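You operate a simulated robot arm through the tools that you are given. There is no shell and no other tool. Be economical: measure what you need, move in short steps, check, and stop when the job is done.

You are at the controls of a simulated two-armed robot. One attempt, no reset.

## Task
Clear the fault: switch off the machine the desk display names, reset, set speed 4 and air 6, then start.
Fine: leave the other controls as they are.
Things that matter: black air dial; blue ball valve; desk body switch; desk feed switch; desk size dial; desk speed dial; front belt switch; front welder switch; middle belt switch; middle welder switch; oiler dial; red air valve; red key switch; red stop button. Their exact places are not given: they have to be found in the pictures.

Only the result counts: the job must be done as asked and must still hold three seconds after the hand-in. Knocking over, shifting, dropping, spilling or breaking anything else fails it.

## Robot
Two 7-joint arms with fingered hands on one trunk, on a carriage that runs on a rail from [0.027, -1.262] to [-0.013, 0.617] (x, y) and turns from -2.094 to 3.7 rad about z. Base frame: it is fixed where the carriage stands at the start and does not move with it; the origin is on the floor, on the carriage's upright axis, x ahead of it, y to its left, z up; the surface under the hand at the start is at about z = 0.8. Lengths are in m, angles in rad, forces in N, time in s.
The left shoulder is at the start at [0.07, 0.188, 1.198], the right one opposite. With the tool pointing down near the work surface each hand reaches from about 0.1 to 0.82 m from the robot's upright axis, wherever it stands, measured 20 degrees to its own side. Places, roughly: black air dial [0.7, 0.9, 1]; blue ball valve [0.7, 0.7, 0.8]; desk body switch [0.5, 0.4, 0.8]; desk feed switch [0.5, 0.4, 0.8]; desk size dial [0.6, 0.3, 0.8]; desk speed dial [0.7, 0.1, 0.8]; front belt switch [0.5, 0, 0.8]; front welder switch [0.5, 0.1, 0.8]; middle belt switch [0.5, 0.2, 0.8]; middle welder switch [0.5, 0.3, 0.8]; oiler dial [0.7, 1, 1]; red air valve [0.7, 0.6, 1]; red key switch [0.6, 0.4, 0.8]; red stop button [0.6, 0.2, 0.8]. Payload 4 kg a hand.
The TCP of each hand is the grasp point between the finger pads, 0.026 m short of the fingertips. In the tool frame z runs along the fingers and y along their closing line. The gripper opens to 0.132 m. The gripper's body begins 0.073 m behind the TCP. The gripper is a hand of 4 fingers: y runs from the thumb to the fingers, the wrist lies at [0, 0, -0.224] in the tool frame, and closing takes about 1.5 s.
Orientation is that of the tool frame in the base frame, as a unit quaternion [w, x, y, z]. With the fingers straight down and closing along the base's y, the tool's x points along the base's -x, its y along +y and its z along -z.

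## Interface
- The arms move only by the tool step_arm. It takes "left_series", "right_series" or both (then of equal length, played together; a hand with none holds still); each is a list of rows, each a list of 3 entries, a list of its own where there are three numbers: the shift along the tool's x, y, z in units of 400 mm (1.0 is 400 mm), then the turn, a rotation vector about the tool's x, y, z in units of 90 degrees (1.0 is 90 degrees), then the gripper command, from -1 (fully open) to 1 (shut), values between in proportion. In form: [[[tx, ty, tz], [rx, ry, rz], jaw], ...]. A call has 1 to 10 rows; each row is the pose to reach, as a shift and turn from the pose commanded when the call began, along the tool's axes at that moment. A call with a number of a shift or a turn outside -1 to 1 is refused whole. Each row takes 0.2 s and may step no farther than 0.05 m and 0.15 rad from the row before; otherwise, or with a gripper value out of range, the whole call is refused. A pose out of reach is approached as far as the arm can. The call stops where the force on the tool passes 40 N (or 10 N more than at its start, if that is more) or the arm is blocked; 0.2 s more then pass. The fingers move at their own pace (about 0.072 m/s each) and stop on an object; they squeeze with about 23 N. The grip force told is the motor's: it shows also when the fingers shut on nothing. Time passes only in rows, and 0.2 s behind the last, so rows that repeat a pose let the fingers close. It gives the time, the measured TCP pose, the force on the tool (base axes), the opening and the grip force at its end, in the units of the frame above (readings bear some noise), with the torque about the TCP (base axes, N m) and any sound that the robot's microphone picked up, and new pictures: "show" is both (left out), scene, wrist or none (wrist: the cameras of the hands that moved).
- Cameras (640 x 400 px; columns grow to the right, rows downward): "scene" is now at [0.1346, 0.0274, 1.4335]; the picture's right is [0.30, -0.95, 0.00], its down [-0.48, -0.15, -0.87] and it looks along [0.83, 0.26, -0.50] (base axes); focal length 246 px, centre (320, 200). "left" rides on the left gripper at [-0.073, 0.006, -0.094] in its tool frame; the picture's right is [-0.08, -1.00, 0.00], its down [0.78, -0.06, -0.62] and it looks along [0.61, -0.05, 0.79] (tool axes); focal length 230 px, centre (320, 200). "right" rides on the right gripper at [0.073, 0.006, -0.094] in its tool frame; the picture's right is [-0.08, 1.00, 0.00], its down [-0.78, -0.06, -0.62] and it looks along [-0.61, -0.05, 0.79] (tool axes); focal length 230 px, centre (320, 200).
- slide_trunk(by): slides the trunk up (or, below 0, down) by that many m; the arms and the scene camera ride with it, the base frame stays. It gives what a move gives, with no picture.
- base_move(legs): drives the robot by 1 to 6 legs, each [ahead, left, turn to the left] in m, m and rad, along the robot's own axes; the way and the turn of a leg run together, so that a leg with both is an arc; at most 1.5 m and 3.142 rad a leg. The arms and the cameras ride along, it lands a little off, and it stops where it bumps. It keeps to its track: a leg is cut to what the track allows. It gives what a move gives, and a new picture of the scene camera.
- preshape(shape, hand): the hand has 4 fingers and takes this shape, open, in about a second: jaw (thumb against the fingers, like two jaws); tri (thumb and two fingers); tip (a fingertip pinch); poke (one finger out to press); point (the index stretched); flat (the hand flat); cup (the hand cupped); fist (a fist). The gripper value then closes the fingers along that shape, each until it touches; the sizes above hold for jaw. It gives what a move gives, with no picture.
- aim_head(pan, tilt): turns the head with the scene camera to pan (to the left, within 1.501 rad either way) and tilt (down, from -0.506 to 1.204), counted from straight ahead of the robot. It gives what a move gives, and a new picture of the scene camera.
- point_at(camera, pixels): for up to 12 pixels [column, row] of the newest picture of that camera ("zoom" is the newest enlarged one), the place [x, y, z] in the base frame of the surface seen there, good to about 0.002 m. No time passes.
- close_up(camera, box): a new picture of the part [left, top, right, bottom] of that camera's present view, enlarged. No time passes.
- hand_in(): hands the job in; it is judged then, once.

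Work in short steps. Measure before you move; look again where a grasp or a placing could have gone wrong, and mend it. You have 80 turns and 260 pictures in all, those below and enlarged ones among them. Open the grippers and draw the arms clear of the work before you hand the job in, unless the task says otherwise; then end with one line.

The tools are called after ">>>" as name(argument=value, ...) on one line, values as JSON. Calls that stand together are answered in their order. step_arm: Moves the arms, as the interface text tells. Its arguments: {"type":"object","properties":{"left_series":{"type":"array","items":{"type":"array"}},"right_series":{"type":"array","items":{"type":"array"}},"show":{"type":"string","enum":["both","scene","wrist","none"]}},"required":[]} The other tools are called the same way: slide_trunk (by) slides the trunk up or down; preshape (shape, hand) gives the hand a shape; base_move (legs) drives the base; aim_head (pan, tilt) turns the head that bears the scene camera; point_at (camera, pixels) gives the place of the surface under pixels of a picture; close_up (camera, box) takes an enlarged picture of a part of a camera's view; hand_in () hands the job in.

At the start:

```text
clock: 0.0
left_tool_pos: [0.4146, 0.437, 1.3339]
left_tool_rot: [0.0, 0.0, 1.0, 0.001]
left_contact_force: [0.2, -0.4, -0.5]
left_torque: [0.0, -0.01, -0.01]
left_width: 0.1315
left_finger_force: 0.1
left_shape: jaw
right_tool_pos: [0.5582, -0.0229, 1.2657]
right_tool_rot: [0.001, 0.001, 1.0, 0.0]
right_contact_force: [-0.5, 0.5, -0.1]
right_torque: [0.02, -0.01, 0.02]
right_width: 0.1318
right_finger_force: 0.0
right_shape: jaw
trunk travel left (down, up): [-0.675, 0.265]
robot x, y, heading: [-0.0002, 0.0019, -0.0]
head pan, tilt: [0.304, 0.522]
```

scene: 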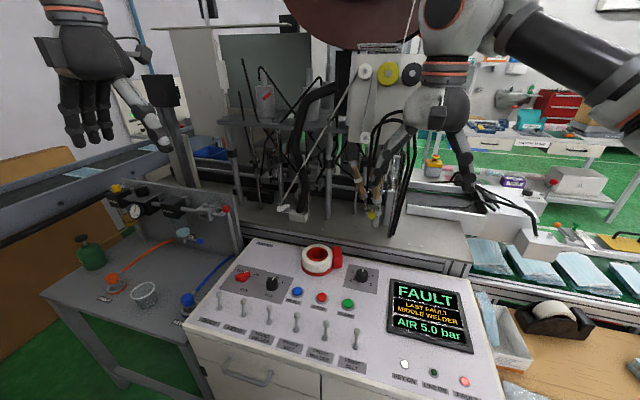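
right: 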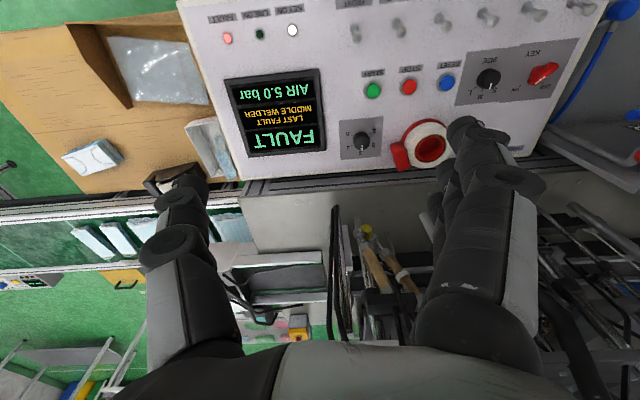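
left: 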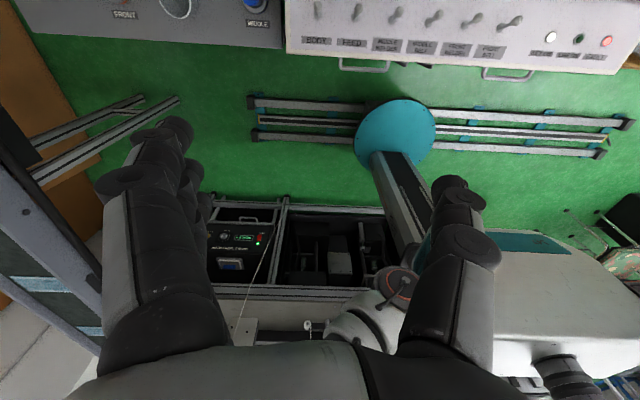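

The display names MIDDLE WELDER with AIR 5.0 bar. I take close-ups of the desk and the air unit.

>>> close_up(camera="scene", box=[180, 230, 390, 380])

>>> close_up(camera="scene", box=[70, 170, 250, 320])

>>> close_up(camera="right", box=[320, 0, 620, 180])

>>> close_up(camera="scene", box=[310, 240, 510, 400])

```text
2.67 times, centred on (285, 305) of scene
```

zoom: 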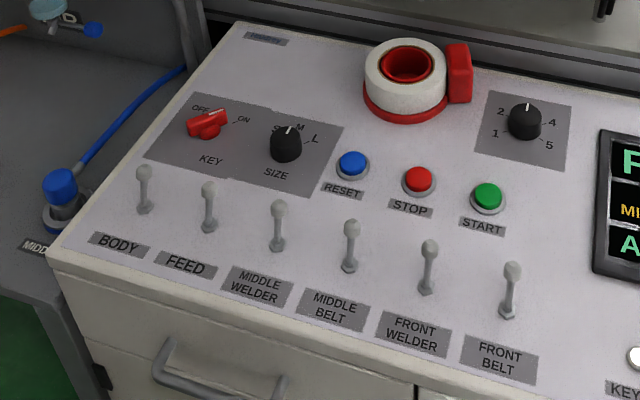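

```text
2.67 times, centred on (160, 245) of scene
```

zoom: 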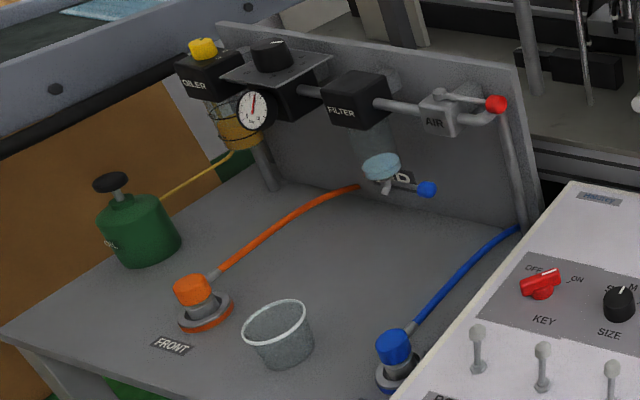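

```text
2.13 times, centred on (470, 90) of right
```

zoom: 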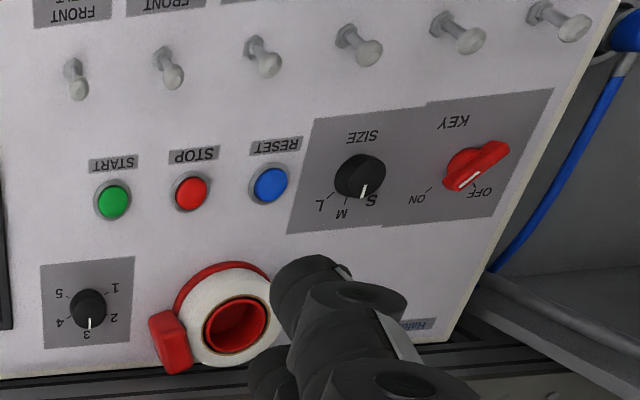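

```text
2.50 times, centred on (410, 320) of scene
```

zoom: 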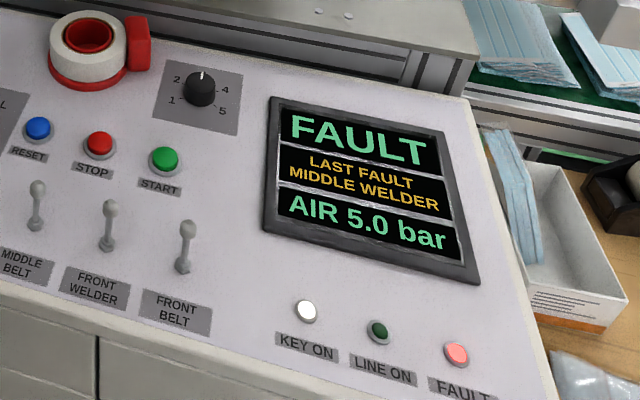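

Let me measure the panel parts and look at the key and lamps more closely.

>>> point_at(camera="scene", pixels=[[274, 309], [274, 322], [298, 291], [348, 303], [362, 272], [364, 285], [200, 330], [470, 290], [322, 297], [260, 245], [243, 273], [272, 282]])

>>> close_up(camera="scene", box=[220, 255, 300, 305])

>>> close_up(camera="right", box=[500, 50, 580, 100])

>>> close_up(camera="scene", box=[390, 350, 480, 400])

```text
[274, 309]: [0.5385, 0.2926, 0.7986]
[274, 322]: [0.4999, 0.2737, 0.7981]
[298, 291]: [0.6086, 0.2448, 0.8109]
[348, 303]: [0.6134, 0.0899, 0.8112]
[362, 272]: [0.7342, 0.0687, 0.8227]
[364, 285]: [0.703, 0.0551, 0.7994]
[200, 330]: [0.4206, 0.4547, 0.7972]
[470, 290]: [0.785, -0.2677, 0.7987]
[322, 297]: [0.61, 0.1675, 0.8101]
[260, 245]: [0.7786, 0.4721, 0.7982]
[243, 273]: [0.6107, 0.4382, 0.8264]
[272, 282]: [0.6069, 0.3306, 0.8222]
```

```text
8.00 times, centred on (260, 280) of scene
```

zoom: 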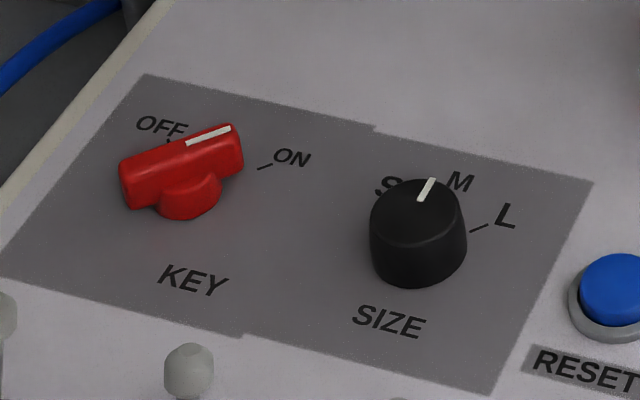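

```text
8.00 times, centred on (540, 75) of right
```

zoom: 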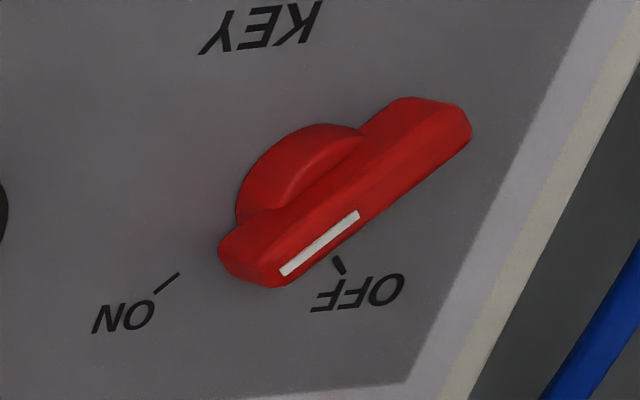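

```text
7.11 times, centred on (435, 375) of scene
```

zoom: 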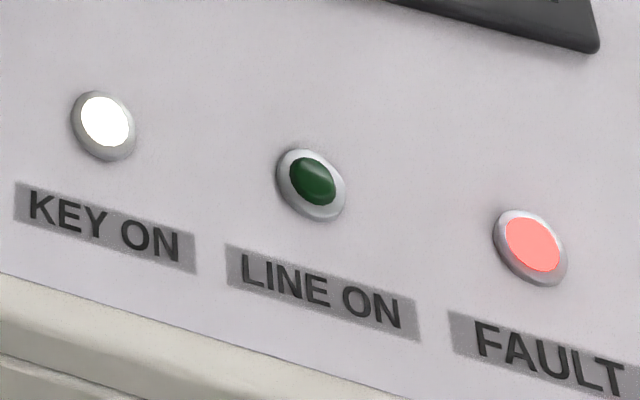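

Key lamp is lit and its pointer is at ON, so I leave it. I measure lever, dial and regulator points.

>>> point_at(camera="scene", pixels=[[269, 308], [269, 314], [269, 321], [269, 323], [297, 316], [297, 328], [243, 301], [243, 312], [162, 184], [162, 190], [146, 212], [116, 188]])

>>> close_up(camera="scene", box=[240, 295, 320, 345])

>>> close_up(camera="scene", box=[110, 175, 190, 225])

>>> close_up(camera="scene", box=[328, 255, 392, 295])

```text
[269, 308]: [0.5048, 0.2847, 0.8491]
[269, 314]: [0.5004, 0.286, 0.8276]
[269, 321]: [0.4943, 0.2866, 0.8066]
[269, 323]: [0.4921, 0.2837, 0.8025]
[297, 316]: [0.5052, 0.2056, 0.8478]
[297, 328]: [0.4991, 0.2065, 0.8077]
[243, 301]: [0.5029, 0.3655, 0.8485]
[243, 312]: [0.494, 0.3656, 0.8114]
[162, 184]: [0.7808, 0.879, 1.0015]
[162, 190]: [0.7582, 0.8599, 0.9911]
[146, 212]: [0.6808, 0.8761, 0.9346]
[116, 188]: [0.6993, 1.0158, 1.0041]
```

```text
8.00 times, centred on (280, 320) of scene
```

zoom: 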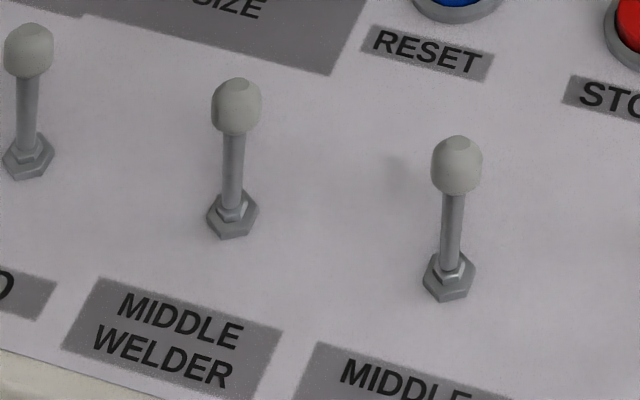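

```text
8.00 times, centred on (150, 200) of scene
```

zoom: 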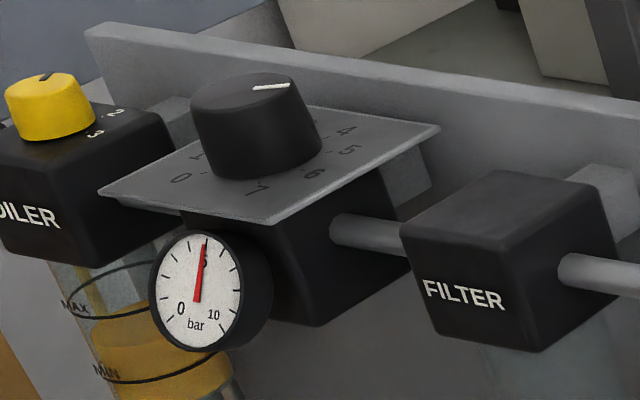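

```text
10.00 times, centred on (360, 275) of scene
```

zoom: 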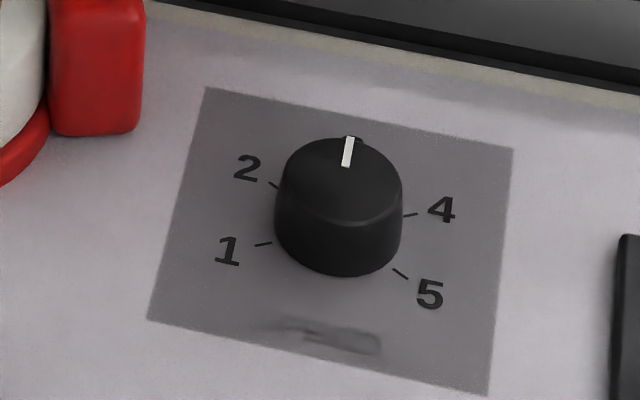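

I shape the left hand to "poke" and look at where the finger is.

>>> preshape(hand="left", shape="poke")

>>> step_arm(left_series=[[[-0.04, -0.042, 0.093], [0, 0, 0], -1], [[-0.081, -0.084, 0.186], [0, 0, 0], -1], [[-0.121, -0.127, 0.278], [0, 0, 0], -1], [[-0.162, -0.169, 0.371], [0, 0, 0], -1], [[-0.202, -0.211, 0.464], [0, 0, 0], -1], [[-0.243, -0.253, 0.557], [0, 0, 0], -1], [[-0.283, -0.296, 0.649], [0, 0, 0], -1], [[-0.324, -0.338, 0.742], [0, 0, 0], -1], [[-0.364, -0.38, 0.835], [0, 0, 0], -1]])

```text
clock: 0.9
left_tool_pos: [0.4142, 0.4364, 1.3362]
left_tool_rot: [-0.001, 0.001, 1.0, 0.0]
left_contact_force: [0.5, 0.3, -0.3]
left_torque: [-0.01, -0.01, 0.01]
left_width: 0.0
left_finger_force: 0.1
left_shape: poke
right_tool_pos: [0.5581, -0.0226, 1.2665]
right_tool_rot: [0.0, 0.0, 1.0, -0.001]
right_contact_force: [-0.7, -0.1, 0.7]
right_torque: [0.02, -0.02, 0.02]
right_width: 0.1318
right_finger_force: 0.0
right_shape: jaw
trunk travel left (down, up): [-0.675, 0.265]
robot x, y, heading: [-0.0004, 0.0009, -0.002]
head pan, tilt: [0.304, 0.522]
```

```text
clock: 2.9
left_tool_pos: [0.562, 0.2853, 0.9952]
left_tool_rot: [0.0, 0.0, 1.0, -0.001]
left_contact_force: [-0.3, 0.5, -1.0]
left_torque: [-0.02, 0.02, 0.0]
left_width: 0.0003
left_finger_force: 0.0
left_shape: poke
right_tool_pos: [0.5604, -0.0231, 1.264]
right_tool_rot: [0.0, 0.0, 1.0, 0.0]
right_contact_force: [-0.3, 0.1, 0.1]
right_torque: [-0.01, 0.04, 0.0]
right_width: 0.1316
right_finger_force: 0.0
right_shape: jaw
trunk travel left (down, up): [-0.675, 0.265]
robot x, y, heading: [0.0034, -0.0012, 0.003]
head pan, tilt: [0.304, 0.522]
```

scene: 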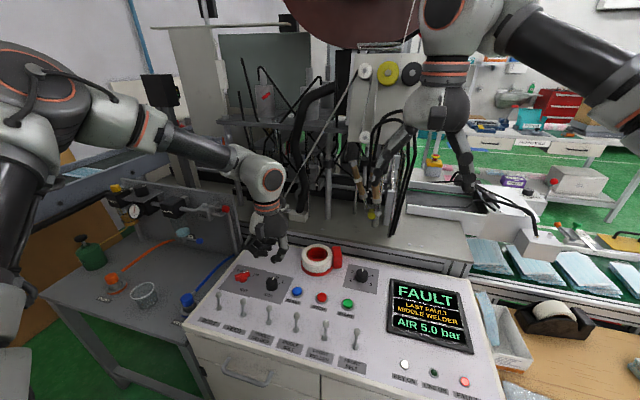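
left: 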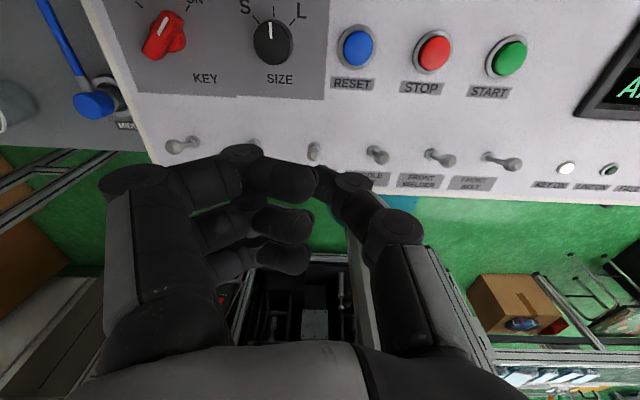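

I measure the finger tips in the left view.

>>> point_at(camera="left", pixels=[[318, 175], [322, 190], [300, 180], [340, 178], [358, 182], [240, 152], [290, 215], [270, 170], [314, 195], [360, 200]])

>>> close_up(camera="left", box=[210, 120, 430, 290])

>>> close_up(camera="scene", box=[220, 170, 320, 280])

```text
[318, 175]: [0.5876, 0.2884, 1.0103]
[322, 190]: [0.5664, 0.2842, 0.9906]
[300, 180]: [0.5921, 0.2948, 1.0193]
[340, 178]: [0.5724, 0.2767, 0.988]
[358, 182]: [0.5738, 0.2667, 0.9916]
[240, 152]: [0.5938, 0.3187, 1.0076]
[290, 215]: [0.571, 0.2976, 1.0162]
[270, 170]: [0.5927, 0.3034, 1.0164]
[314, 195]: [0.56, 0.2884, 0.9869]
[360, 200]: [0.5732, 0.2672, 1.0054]
```

```text
2.35 times, centred on (320, 205) of left
```

zoom: 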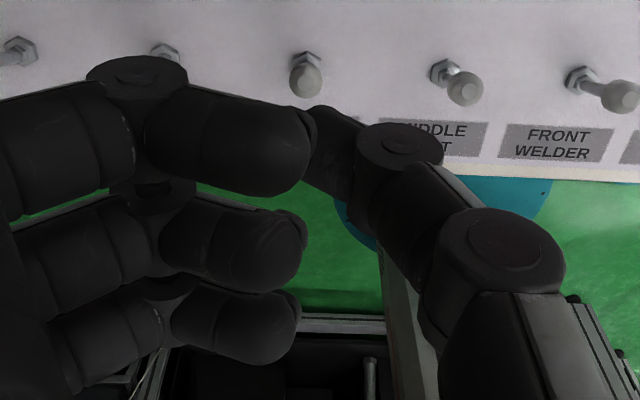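

```text
3.64 times, centred on (270, 225) of scene
```

zoom: 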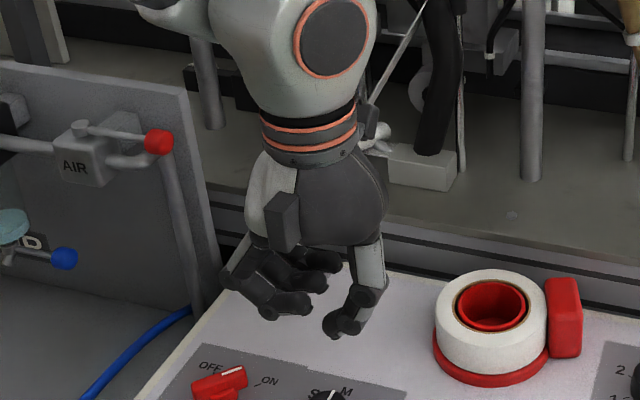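

Poke gives little clearance; I try "point".

>>> preshape(hand="left", shape="point")

>>> close_up(camera="left", box=[160, 80, 480, 280])

>>> close_up(camera="scene", box=[220, 170, 320, 280])

```text
clock: 3.8
left_tool_pos: [0.5602, 0.2861, 0.9959]
left_tool_rot: [0.0, -0.001, 1.0, 0.0]
left_contact_force: [-0.1, 0.2, 0.6]
left_torque: [0.0, -0.03, -0.05]
left_width: 0.1261
left_finger_force: 0.2
left_shape: point
right_tool_pos: [0.5587, -0.0223, 1.2663]
right_tool_rot: [0.0, 0.0, 1.0, 0.0]
right_contact_force: [-0.4, -0.9, 0.3]
right_torque: [0.0, -0.05, 0.0]
right_width: 0.1316
right_finger_force: 0.1
right_shape: jaw
trunk travel left (down, up): [-0.675, 0.265]
robot x, y, heading: [-0.0014, -0.0004, -0.005]
head pan, tilt: [0.304, 0.522]
```

```text
2.00 times, centred on (320, 180) of left
```

zoom: 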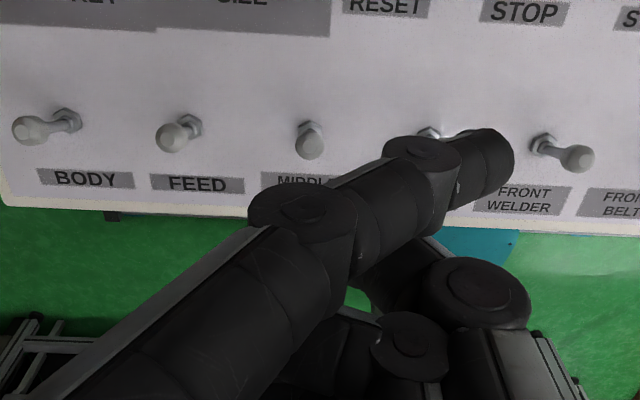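

```text
3.64 times, centred on (270, 225) of scene
```

zoom: 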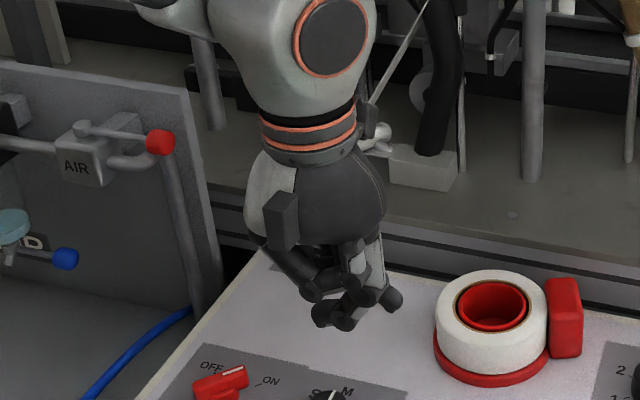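

Point is worse; I go to "tip" and look at it, half-open.

>>> preshape(hand="left", shape="tip")

>>> step_arm(left_series=[[[0, 0, 0], [0, 0, 0], 0.5], [[0, 0, 0], [0, 0, 0], 0.5], [[0, 0, 0], [0, 0, 0], 0.5], [[0, 0, 0], [0, 0, 0], 0.5]], show="wrist")

>>> close_up(camera="scene", box=[220, 170, 320, 280])

```text
clock: 4.7
left_tool_pos: [0.5606, 0.2864, 0.9964]
left_tool_rot: [0.0, 0.0, 1.0, -0.001]
left_contact_force: [0.3, 0.6, 0.0]
left_torque: [-0.02, -0.05, -0.03]
left_width: 0.1318
left_finger_force: 0.1
left_shape: tip
right_tool_pos: [0.5575, -0.0232, 1.2661]
right_tool_rot: [0.001, 0.0, 1.0, 0.0]
right_contact_force: [-0.2, -0.2, 0.1]
right_torque: [0.0, -0.03, 0.02]
right_width: 0.1319
right_finger_force: 0.0
right_shape: jaw
trunk travel left (down, up): [-0.675, 0.265]
robot x, y, heading: [-0.0007, 0.0014, 0.002]
head pan, tilt: [0.304, 0.522]
```

```text
clock: 5.7
left_tool_pos: [0.5607, 0.2865, 0.9965]
left_tool_rot: [0.001, 0.0, 1.0, 0.0]
left_contact_force: [-0.4, -0.2, -1.0]
left_torque: [-0.05, -0.01, 0.05]
left_width: 0.0333
left_finger_force: 0.0
left_shape: tip
right_tool_pos: [0.5582, -0.0217, 1.2658]
right_tool_rot: [-0.001, 0.0, 1.0, 0.0]
right_contact_force: [0.6, 0.6, 0.0]
right_torque: [0.0, 0.01, 0.01]
right_width: 0.1318
right_finger_force: 0.1
right_shape: jaw
trunk travel left (down, up): [-0.675, 0.265]
robot x, y, heading: [0.0017, -0.0005, 0.002]
head pan, tilt: [0.304, 0.522]
```

left: 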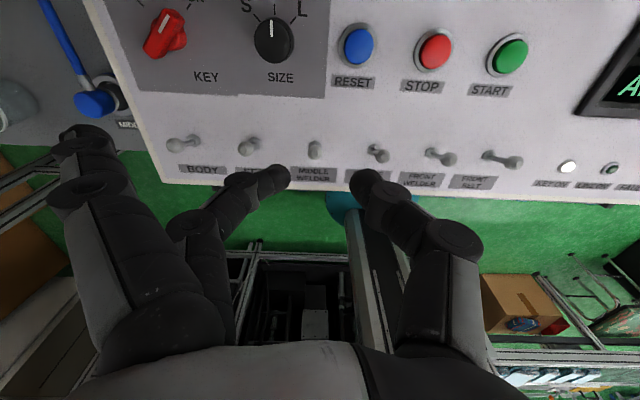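

```text
3.64 times, centred on (270, 225) of scene
```

zoom: 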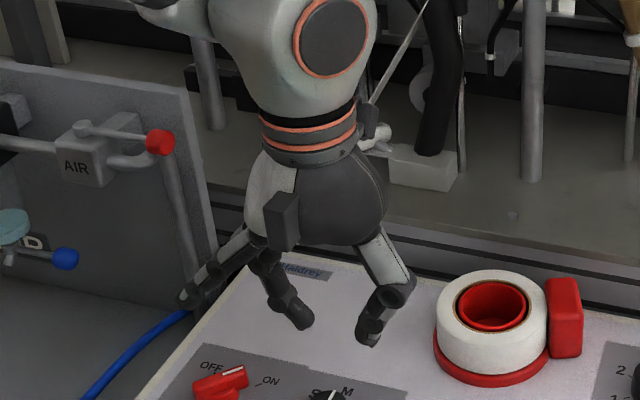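

Tip is a clean two-finger pinch. Measure tips and the outer fingers' height.

>>> point_at(camera="left", pixels=[[280, 178], [360, 185], [285, 185], [90, 145], [80, 130], [110, 140], [100, 190], [314, 150], [248, 147]])

```text
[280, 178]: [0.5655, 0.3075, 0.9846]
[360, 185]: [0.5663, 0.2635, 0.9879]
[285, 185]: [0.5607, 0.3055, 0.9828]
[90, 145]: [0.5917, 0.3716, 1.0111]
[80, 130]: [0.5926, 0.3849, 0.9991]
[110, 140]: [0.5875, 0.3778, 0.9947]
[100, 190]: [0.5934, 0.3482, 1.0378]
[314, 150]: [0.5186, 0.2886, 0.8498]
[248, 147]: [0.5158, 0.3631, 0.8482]
```

I tilt the left hand ~0.45 rad so its outer fingers lift clear of the FEED lever, and go above the MIDDLE WELDER lever (0.512, 0.286, 0.848).

>>> step_arm(left_series=[[[0.03, 0, 0.0], [-0.09, 0, 0], 0.35], [[0.06, 0, 0.04], [-0.18, 0, 0], 0.35], [[0.09, 0, 0.08], [-0.27, 0, 0], 0.35], [[0.122, 0, 0.12], [-0.3, 0, 0], 0.35], [[0.122, 0, 0.16], [-0.3, 0, 0], 0.35]])

```text
clock: 6.9
left_tool_pos: [0.508, 0.294, 0.9401]
left_tool_rot: [0.001, 0.0, 0.972, 0.234]
left_contact_force: [-0.1, 0.3, -0.1]
left_torque: [-0.04, 0.0, -0.01]
left_width: 0.0428
left_finger_force: 0.0
left_shape: tip
left hand out of reach, approached as far as the arm can: row 5
right_tool_pos: [0.5574, -0.0222, 1.2672]
right_tool_rot: [-0.001, 0.0, 1.0, 0.001]
right_contact_force: [-0.7, 0.1, 0.0]
right_torque: [-0.01, -0.04, 0.01]
right_width: 0.1319
right_finger_force: 0.0
right_shape: jaw
trunk travel left (down, up): [-0.675, 0.265]
robot x, y, heading: [0.0003, -0.0002, 0.003]
head pan, tilt: [0.304, 0.522]
```

scene: 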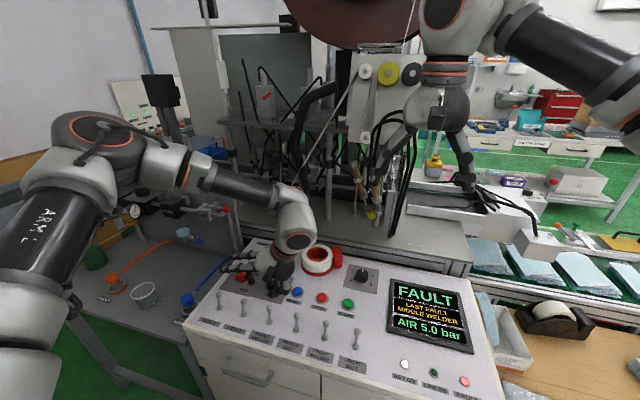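
left: 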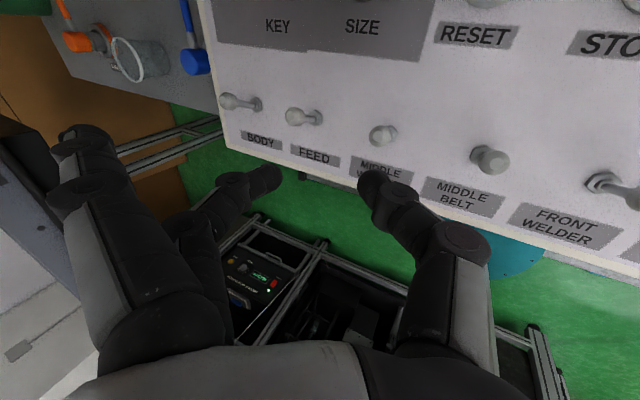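

The left arm can't reach with that tilt; the right arm suits it better. I draw the left hand up and straighten it, and shape the right hand to "tip".

>>> step_arm(left_series=[[[0, 0.04, -0.08], [0, 0, 0], 0.35], [[0, 0.08, -0.16], [0.09, 0, 0], 0.35], [[0, 0.114, -0.223], [0.18, 0, 0], 0.35], [[0, 0.16, -0.32], [0.27, 0, 0], 0.35], [[0, 0.2, -0.4], [0.3, 0, 0], 0.35]], show="none")

>>> preshape(hand="right", shape="tip")

```text
clock: 8.1
left_tool_pos: [0.5067, 0.2926, 1.1212]
left_tool_rot: [0.001, 0.0, 1.0, 0.0]
left_contact_force: [-0.2, 0.7, 0.5]
left_torque: [-0.04, -0.05, 0.02]
left_width: 0.0423
left_finger_force: 0.1
left_shape: tip
right_tool_pos: [0.557, -0.0234, 1.2666]
right_tool_rot: [0.0, 0.0, 1.0, 0.0]
right_contact_force: [-0.7, -0.1, 0.6]
right_torque: [0.01, -0.03, 0.0]
right_width: 0.132
right_finger_force: 0.2
right_shape: jaw
trunk travel left (down, up): [-0.675, 0.265]
robot x, y, heading: [0.0005, 0.0009, -0.002]
head pan, tilt: [0.304, 0.522]
```

```text
clock: 9.0
left_tool_pos: [0.5055, 0.2929, 1.1193]
left_tool_rot: [0.0, 0.0, 1.0, 0.0]
left_contact_force: [-0.8, -1.0, 0.2]
left_torque: [-0.01, 0.01, -0.01]
left_width: 0.0425
left_finger_force: 0.0
left_shape: tip
right_tool_pos: [0.5576, -0.023, 1.2661]
right_tool_rot: [-0.001, 0.0, 1.0, 0.0]
right_contact_force: [-0.4, 0.3, -0.1]
right_torque: [-0.01, -0.01, 0.01]
right_width: 0.1316
right_finger_force: 0.0
right_shape: tip
trunk travel left (down, up): [-0.675, 0.265]
robot x, y, heading: [-0.0003, 0.0006, -0.002]
head pan, tilt: [0.304, 0.522]
```

Left hand back to its high start pose; right fingers set to ~0.043 m.

>>> step_arm(left_series=[[[0.045, 0.056, -0.075], [0, 0, 0], 0.35], [[0.09, 0.11, -0.15], [0, 0, 0], 0.35], [[0.135, 0.167, -0.225], [0, 0, 0], 0.35], [[0.18, 0.223, -0.3], [0, 0, 0], 0.35], [[0.225, 0.28, -0.375], [0, 0, 0], 0.35], [[0.27, 0.334, -0.45], [0, 0, 0], 0.35], [[0.315, 0.39, -0.525], [0, 0, 0], 0.35]], right_series=[[[0, 0, 0], [0, 0, 0], 0.35], [[0, 0, 0], [0, 0, 0], 0.35], [[0, 0, 0], [0, 0, 0], 0.35], [[0, 0, 0], [0, 0, 0], 0.35], [[0, 0, 0], [0, 0, 0], 0.35], [[0, 0, 0], [0, 0, 0], 0.35], [[0, 0, 0], [0, 0, 0], 0.35]], show="none")

>>> base_move(legs=[[0, 0.2, 0]])

```text
clock: 10.6
left_tool_pos: [0.3784, 0.4477, 1.3333]
left_tool_rot: [0.0, -0.001, 1.0, 0.0]
left_contact_force: [0.0, 1.1, -0.7]
left_torque: [-0.04, 0.01, -0.01]
left_width: 0.0425
left_finger_force: 0.0
left_shape: tip
right_tool_pos: [0.5569, -0.0218, 1.2669]
right_tool_rot: [0.001, 0.0, 1.0, -0.001]
right_contact_force: [-0.4, 0.8, 0.2]
right_torque: [-0.02, -0.03, 0.04]
right_width: 0.0432
right_finger_force: 0.1
right_shape: tip
trunk travel left (down, up): [-0.675, 0.265]
robot x, y, heading: [-0.002, -0.0012, 0.0]
head pan, tilt: [0.304, 0.522]
```

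```text
clock: 12.2
left_tool_pos: [0.3779, 0.6381, 1.3331]
left_tool_rot: [0.001, 0.002, 1.0, 0.001]
left_contact_force: [-0.1, 0.3, 0.1]
left_torque: [-0.01, -0.02, -0.02]
left_width: 0.0426
left_finger_force: 0.0
left_shape: tip
right_tool_pos: [0.5534, 0.1669, 1.2661]
right_tool_rot: [-0.001, 0.001, 1.0, 0.001]
right_contact_force: [0.3, -1.1, 0.9]
right_torque: [0.01, -0.02, -0.04]
right_width: 0.0434
right_finger_force: 0.0
right_shape: tip
trunk travel left (down, up): [-0.675, 0.265]
robot x, y, heading: [-0.0033, 0.1925, -0.002]
head pan, tilt: [0.304, 0.522]
```

scene: 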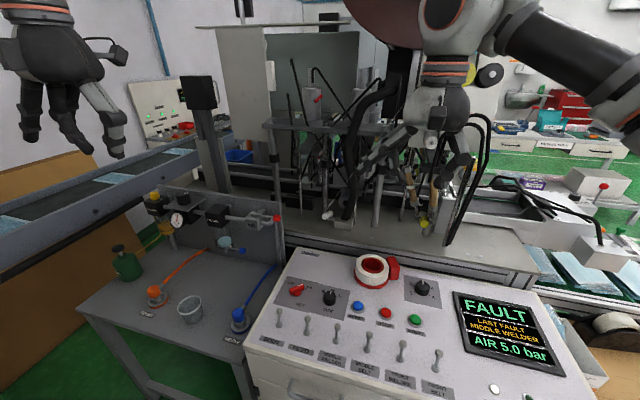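

Now the right hand goes above the MIDDLE WELDER lever with the tilt.

>>> step_arm(right_series=[[[0.013, 0.037, 0.099], [0, 0, 0], 0.35], [[0.026, 0.074, 0.198], [-0.05, 0, 0], 0.35], [[0.039, 0.112, 0.297], [-0.1, 0, 0], 0.35], [[0.052, 0.15, 0.395], [-0.15, 0, 0], 0.35], [[0.065, 0.187, 0.494], [-0.2, 0, 0], 0.35], [[0.078, 0.224, 0.593], [-0.25, 0, 0], 0.35], [[0.091, 0.26, 0.69], [-0.3, 0, 0], 0.35], [[0.103, 0.298, 0.78], [-0.3, 0, 0], 0.35]])

```text
clock: 14.0
left_tool_pos: [0.3783, 0.6407, 1.3324]
left_tool_rot: [-0.001, 0.001, 1.0, 0.0]
left_contact_force: [0.4, -0.2, 0.8]
left_torque: [-0.02, 0.02, 0.02]
left_width: 0.0426
left_finger_force: 0.0
left_shape: tip
right_tool_pos: [0.5104, 0.289, 0.9559]
right_tool_rot: [0.0, 0.003, 0.972, 0.234]
right_contact_force: [0.2, -0.3, -0.8]
right_torque: [-0.05, -0.01, 0.01]
right_width: 0.0433
right_finger_force: 0.1
right_shape: tip
trunk travel left (down, up): [-0.675, 0.265]
robot x, y, heading: [0.0003, 0.1937, -0.004]
head pan, tilt: [0.304, 0.522]
```

scene: 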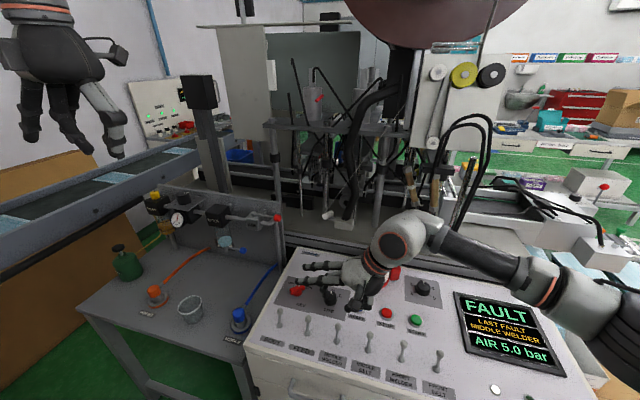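
right: 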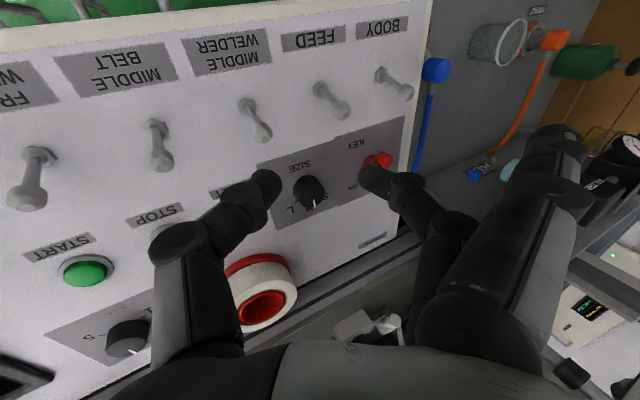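

Reachable. I measure fingertips and the lever ball from this camera.

>>> point_at(camera="right", pixels=[[265, 178], [272, 190], [375, 175], [370, 185], [550, 140], [520, 160], [263, 134], [252, 107], [395, 183]])

```text
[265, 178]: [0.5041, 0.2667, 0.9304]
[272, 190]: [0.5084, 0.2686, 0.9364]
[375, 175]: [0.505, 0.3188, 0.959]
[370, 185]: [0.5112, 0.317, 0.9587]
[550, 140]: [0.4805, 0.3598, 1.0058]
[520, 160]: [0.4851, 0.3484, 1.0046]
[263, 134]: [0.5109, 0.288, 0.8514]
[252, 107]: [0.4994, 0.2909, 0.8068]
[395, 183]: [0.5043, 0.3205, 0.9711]
```

Descend around the ball and close on it.

>>> step_arm(right_series=[[[-0.002, -0.04, 0.08], [0, 0, 0], 0.35], [[-0.004, -0.08, 0.155], [0, 0, 0], 0.35], [[-0.006, -0.126, 0.232], [0, 0, 0], 0.35]])

>>> close_up(camera="right", box=[200, 60, 440, 210])

>>> close_up(camera="scene", box=[260, 260, 420, 380])

```text
clock: 14.8
left_tool_pos: [0.3779, 0.6399, 1.3342]
left_tool_rot: [0.0, 0.001, 1.0, 0.0]
left_contact_force: [-0.2, -0.2, -0.4]
left_torque: [0.01, -0.02, 0.01]
left_width: 0.0422
left_finger_force: 0.1
left_shape: tip
right_tool_pos: [0.5162, 0.2847, 0.8532]
right_tool_rot: [0.002, 0.001, 0.972, 0.236]
right_contact_force: [1.9, 4.5, 9.2]
right_torque: [-0.63, -0.01, 0.07]
right_width: 0.0417
right_finger_force: 0.1
right_shape: tip
trunk travel left (down, up): [-0.675, 0.265]
robot x, y, heading: [-0.0029, 0.1914, -0.004]
head pan, tilt: [0.304, 0.522]
```

scene: 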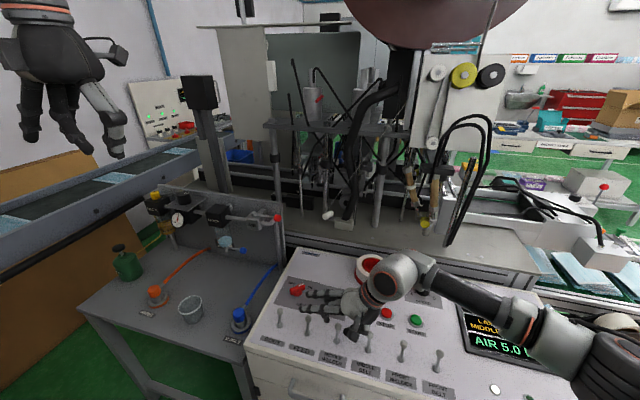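
right: 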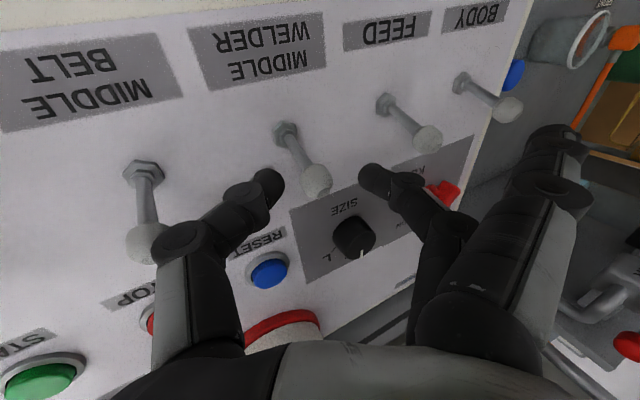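

```text
2.67 times, centred on (320, 135) of right
```

zoom: 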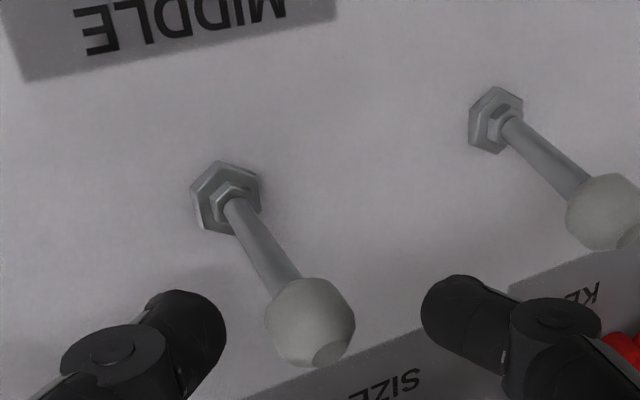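

```text
3.33 times, centred on (340, 320) of scene
```

zoom: 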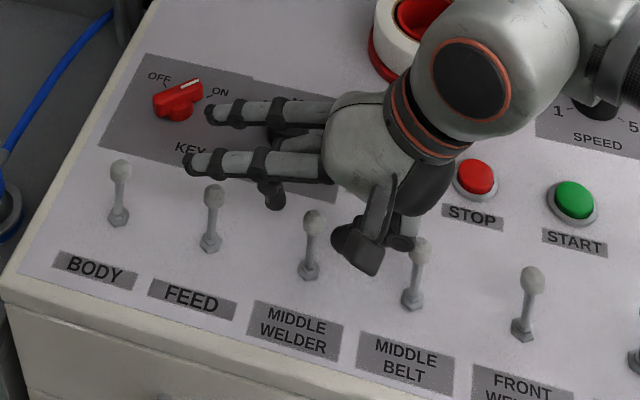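

The reading shows ~9 N up on the thumb side: its knuckle touches the MIDDLE BELT lever. I raise a bit and reduce the tilt to free it.

>>> step_arm(right_series=[[[0, 0.016, -0.033], [0, 0, 0], 0.35], [[0, 0.016, -0.033], [0.06, 0, 0], 0.35], [[0, 0.016, -0.033], [0.12, 0, 0], 0.4]], show="wrist")

>>> close_up(camera="scene", box=[260, 260, 420, 380])

```text
clock: 15.6
left_tool_pos: [0.3777, 0.6404, 1.3329]
left_tool_rot: [0.0, 0.002, 1.0, 0.0]
left_contact_force: [0.3, -0.3, -0.4]
left_torque: [-0.01, -0.03, 0.01]
left_width: 0.0426
left_finger_force: 0.0
left_shape: tip
right_tool_pos: [0.5168, 0.2842, 0.8633]
right_tool_rot: [0.001, 0.002, 0.99, 0.14]
right_contact_force: [-0.2, 0.0, 0.1]
right_torque: [-0.03, 0.0, 0.0]
right_width: 0.0398
right_finger_force: 0.1
right_shape: tip
trunk travel left (down, up): [-0.675, 0.265]
robot x, y, heading: [-0.005, 0.194, -0.001]
head pan, tilt: [0.304, 0.522]
```

right: 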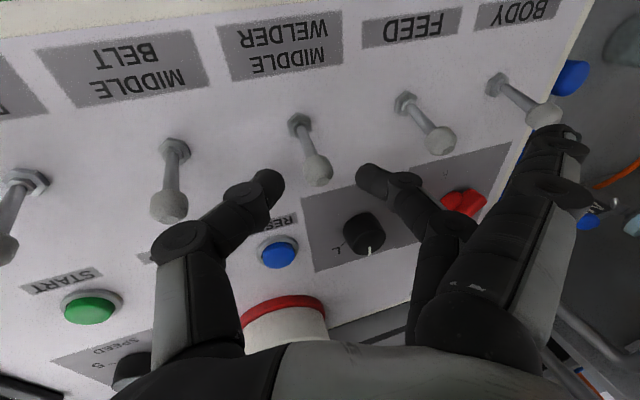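

```text
3.33 times, centred on (340, 320) of scene
```

zoom: 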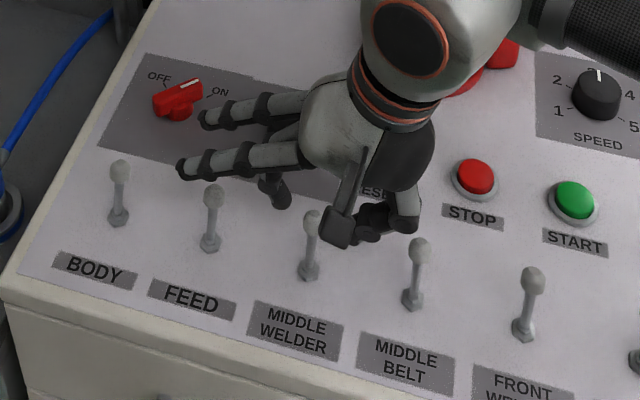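

Free (force 0). Down 9 mm and close on the ball.

>>> step_arm(right_series=[[[0, -0.006, 0.022], [0, 0, 0], 0.4], [[0, -0.006, 0.022], [0, 0, 0], 0.7], [[0, -0.006, 0.022], [0, 0, 0], 0.85], [[0, -0.006, 0.022], [0, 0, 0], 0.85]], show="wrist")

>>> close_up(camera="scene", box=[260, 260, 420, 380])

```text
clock: 16.6
left_tool_pos: [0.3778, 0.6402, 1.3315]
left_tool_rot: [0.0, 0.001, 1.0, -0.001]
left_contact_force: [-0.2, -0.3, -1.1]
left_torque: [0.0, 0.02, -0.02]
left_width: 0.0424
left_finger_force: 0.0
left_shape: tip
right_tool_pos: [0.5156, 0.2841, 0.8559]
right_tool_rot: [0.0, 0.002, 0.99, 0.141]
right_contact_force: [0.9, 0.4, 0.3]
right_torque: [-0.01, -0.01, 0.02]
right_width: 0.0108
right_finger_force: 0.0
right_shape: tip
trunk travel left (down, up): [-0.675, 0.265]
robot x, y, heading: [-0.0036, 0.1941, -0.006]
head pan, tilt: [0.304, 0.522]
```

right: 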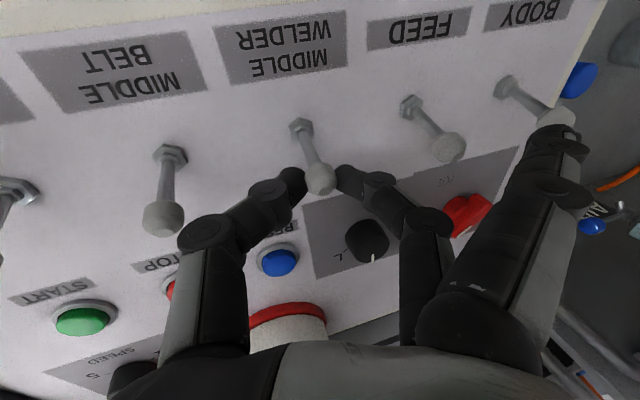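

```text
3.33 times, centred on (340, 320) of scene
```

zoom: 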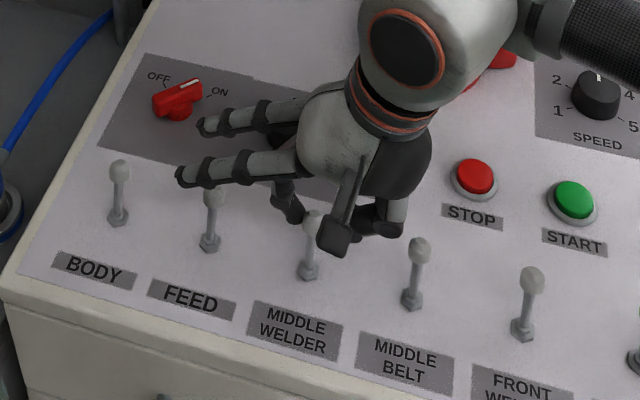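

Ball is between the tips; squeeze, then pull toward the operator (-x) in small steps.

>>> step_arm(right_series=[[[0, 0, 0.008], [0, 0, 0], 1], [[0, 0, 0.008], [0, 0, 0], 1], [[0, 0, 0.008], [0, 0, 0], 1], [[0.025, 0, 0.008], [0, 0, 0], 1], [[0.05, 0, 0.005], [0, 0, 0], 1], [[0.075, 0, 0.008], [0, 0, 0], 1], [[0.09, 0, 0.01], [0, 0, 0], 1]], show="wrist")

>>> close_up(camera="scene", box=[260, 260, 420, 380])

```text
clock: 18.0
left_tool_pos: [0.3805, 0.6402, 1.3329]
left_tool_rot: [0.0, 0.003, 1.0, -0.001]
left_contact_force: [-0.1, 0.2, -0.1]
left_torque: [-0.01, -0.04, -0.01]
left_width: 0.0425
left_finger_force: 0.1
left_shape: tip
right_tool_pos: [0.4992, 0.2817, 0.8529]
right_tool_rot: [0.011, 0.009, 0.99, 0.141]
right_contact_force: [28.8, 5.3, -12.1]
right_torque: [-0.01, -0.42, -0.17]
right_width: 0.0004
right_finger_force: 23.0
right_shape: tip
trunk travel left (down, up): [-0.675, 0.265]
robot x, y, heading: [-0.0086, 0.1909, -0.001]
head pan, tilt: [0.304, 0.522]
stopped in row 7 (right hand): the force on the tool passed its limit at 46 N (the readings are from after the stop); the commanded pose is now the measured one
```

right: 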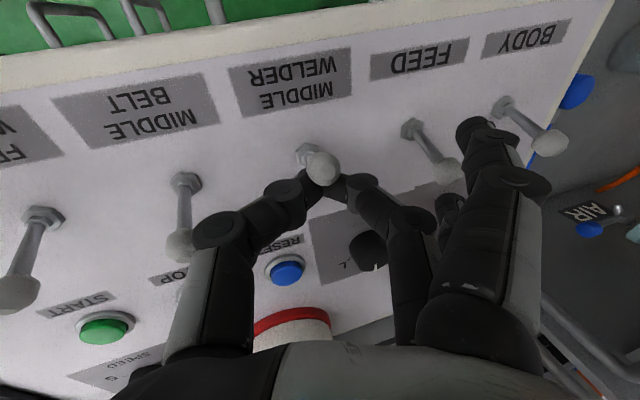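

```text
3.33 times, centred on (340, 320) of scene
```

zoom: 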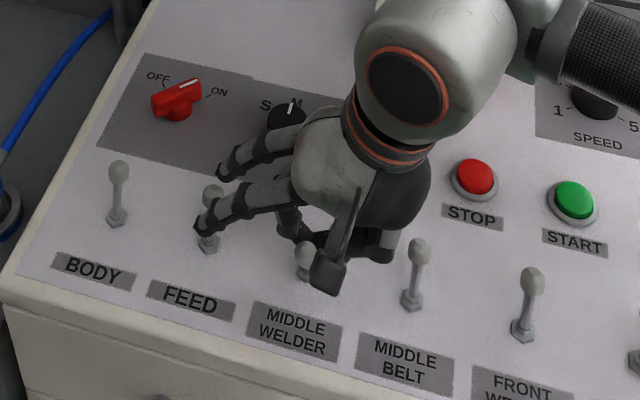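

Lever has tilted toward the operator. I check its position and FEED's.

>>> point_at(camera="right", pixels=[[324, 168], [305, 150], [449, 165], [412, 128], [475, 128], [490, 150], [182, 243]])

>>> close_up(camera="right", box=[260, 90, 560, 280])

```text
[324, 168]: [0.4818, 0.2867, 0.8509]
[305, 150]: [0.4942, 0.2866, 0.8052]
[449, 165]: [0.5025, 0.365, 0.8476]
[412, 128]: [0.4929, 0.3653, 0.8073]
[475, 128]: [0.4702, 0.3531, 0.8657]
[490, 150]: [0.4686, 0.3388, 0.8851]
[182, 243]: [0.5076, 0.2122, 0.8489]
```

```text
2.11 times, centred on (410, 185) of right
```

zoom: 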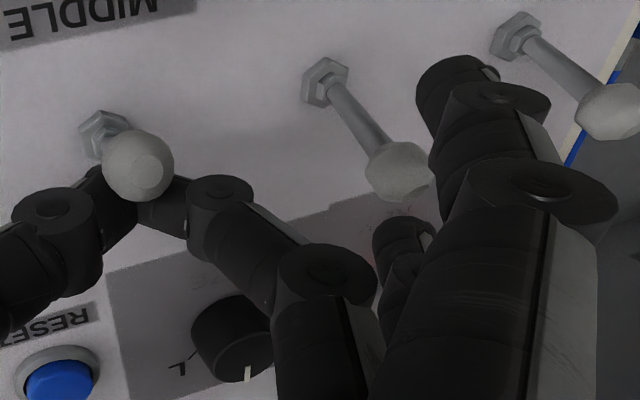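

MIDDLE WELDER ball moved from x≈0.513 to 0.489 (symmetric about its base), FEED unchanged. I back off +x 6 mm and rise straight up with fingers shut.

>>> step_arm(right_series=[[[-0.012, 0, 0], [0, 0, 0], 1], [[-0.012, 0.02, -0.08], [0, 0, 0], 1], [[-0.012, 0.05, -0.18], [0, 0, 0], 1], [[-0.012, 0.07, -0.26], [0, 0, 0], 1]])

>>> close_up(camera="scene", box=[240, 250, 460, 400])

```text
clock: 19.0
left_tool_pos: [0.3765, 0.6393, 1.3332]
left_tool_rot: [0.0, 0.003, 1.0, 0.0]
left_contact_force: [0.5, 0.1, 0.0]
left_torque: [-0.04, 0.0, 0.02]
left_width: 0.0427
left_finger_force: 0.1
left_shape: tip
right_tool_pos: [0.4962, 0.2781, 0.962]
right_tool_rot: [0.007, 0.005, 0.99, 0.142]
right_contact_force: [-0.1, -0.7, 0.5]
right_torque: [0.02, -0.02, -0.02]
right_width: 0.0
right_finger_force: 22.7
right_shape: tip
trunk travel left (down, up): [-0.675, 0.265]
robot x, y, heading: [-0.0041, 0.193, -0.007]
head pan, tilt: [0.304, 0.522]
```

scene: 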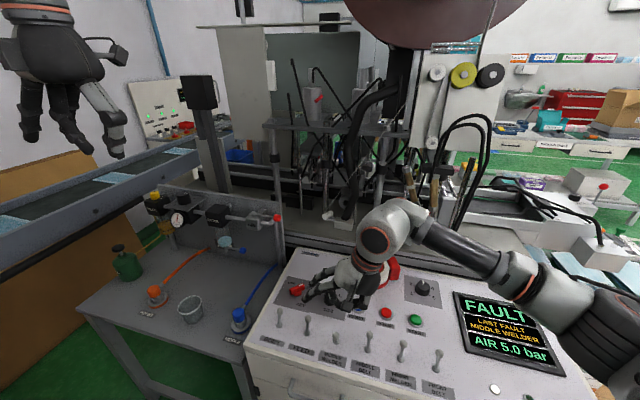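
right: 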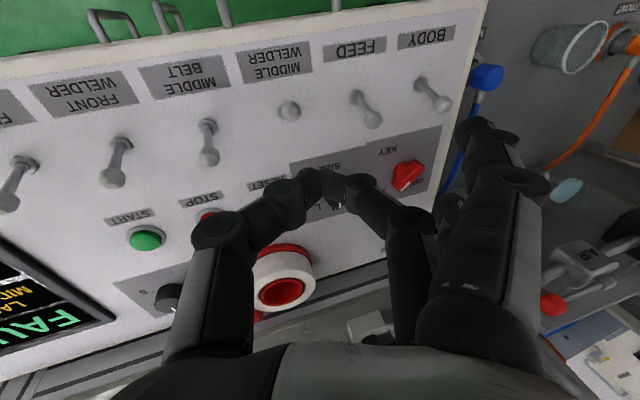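

```text
2.67 times, centred on (350, 325) of scene
```

zoom: 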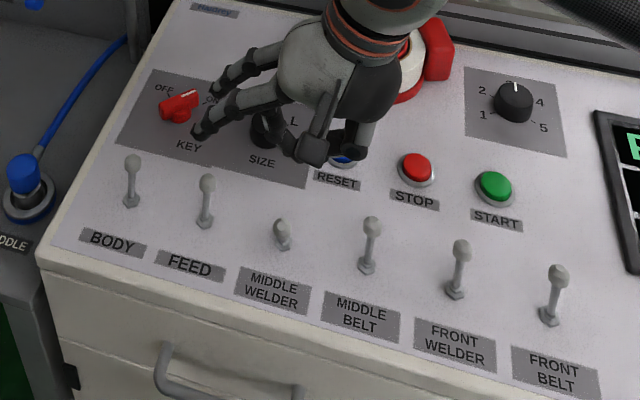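

Welder is off, the others are unchanged. Now RESET: measure the shut tips and the outer fingers.

>>> point_at(camera="right", pixels=[[312, 172], [312, 180], [320, 195], [345, 180], [275, 185], [485, 125], [500, 140], [450, 205]])

>>> point_at(camera="scene", pixels=[[355, 310], [386, 312], [415, 319], [423, 288], [330, 298]])

>>> close_up(camera="right", box=[200, 100, 540, 300])

```text
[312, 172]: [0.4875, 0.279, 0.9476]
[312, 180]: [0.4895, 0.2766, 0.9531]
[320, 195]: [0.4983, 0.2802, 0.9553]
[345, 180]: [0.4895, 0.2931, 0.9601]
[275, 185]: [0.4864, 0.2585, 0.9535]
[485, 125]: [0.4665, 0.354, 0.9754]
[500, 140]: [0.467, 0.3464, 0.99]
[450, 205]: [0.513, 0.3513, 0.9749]
```

```text
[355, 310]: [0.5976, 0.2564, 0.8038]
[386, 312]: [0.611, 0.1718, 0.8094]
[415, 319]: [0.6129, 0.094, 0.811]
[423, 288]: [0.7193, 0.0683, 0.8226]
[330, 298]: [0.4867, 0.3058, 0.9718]
```

```text
1.88 times, centred on (370, 200) of right
```

zoom: 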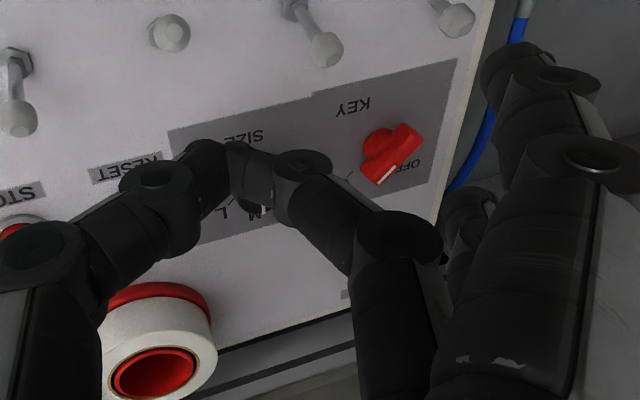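

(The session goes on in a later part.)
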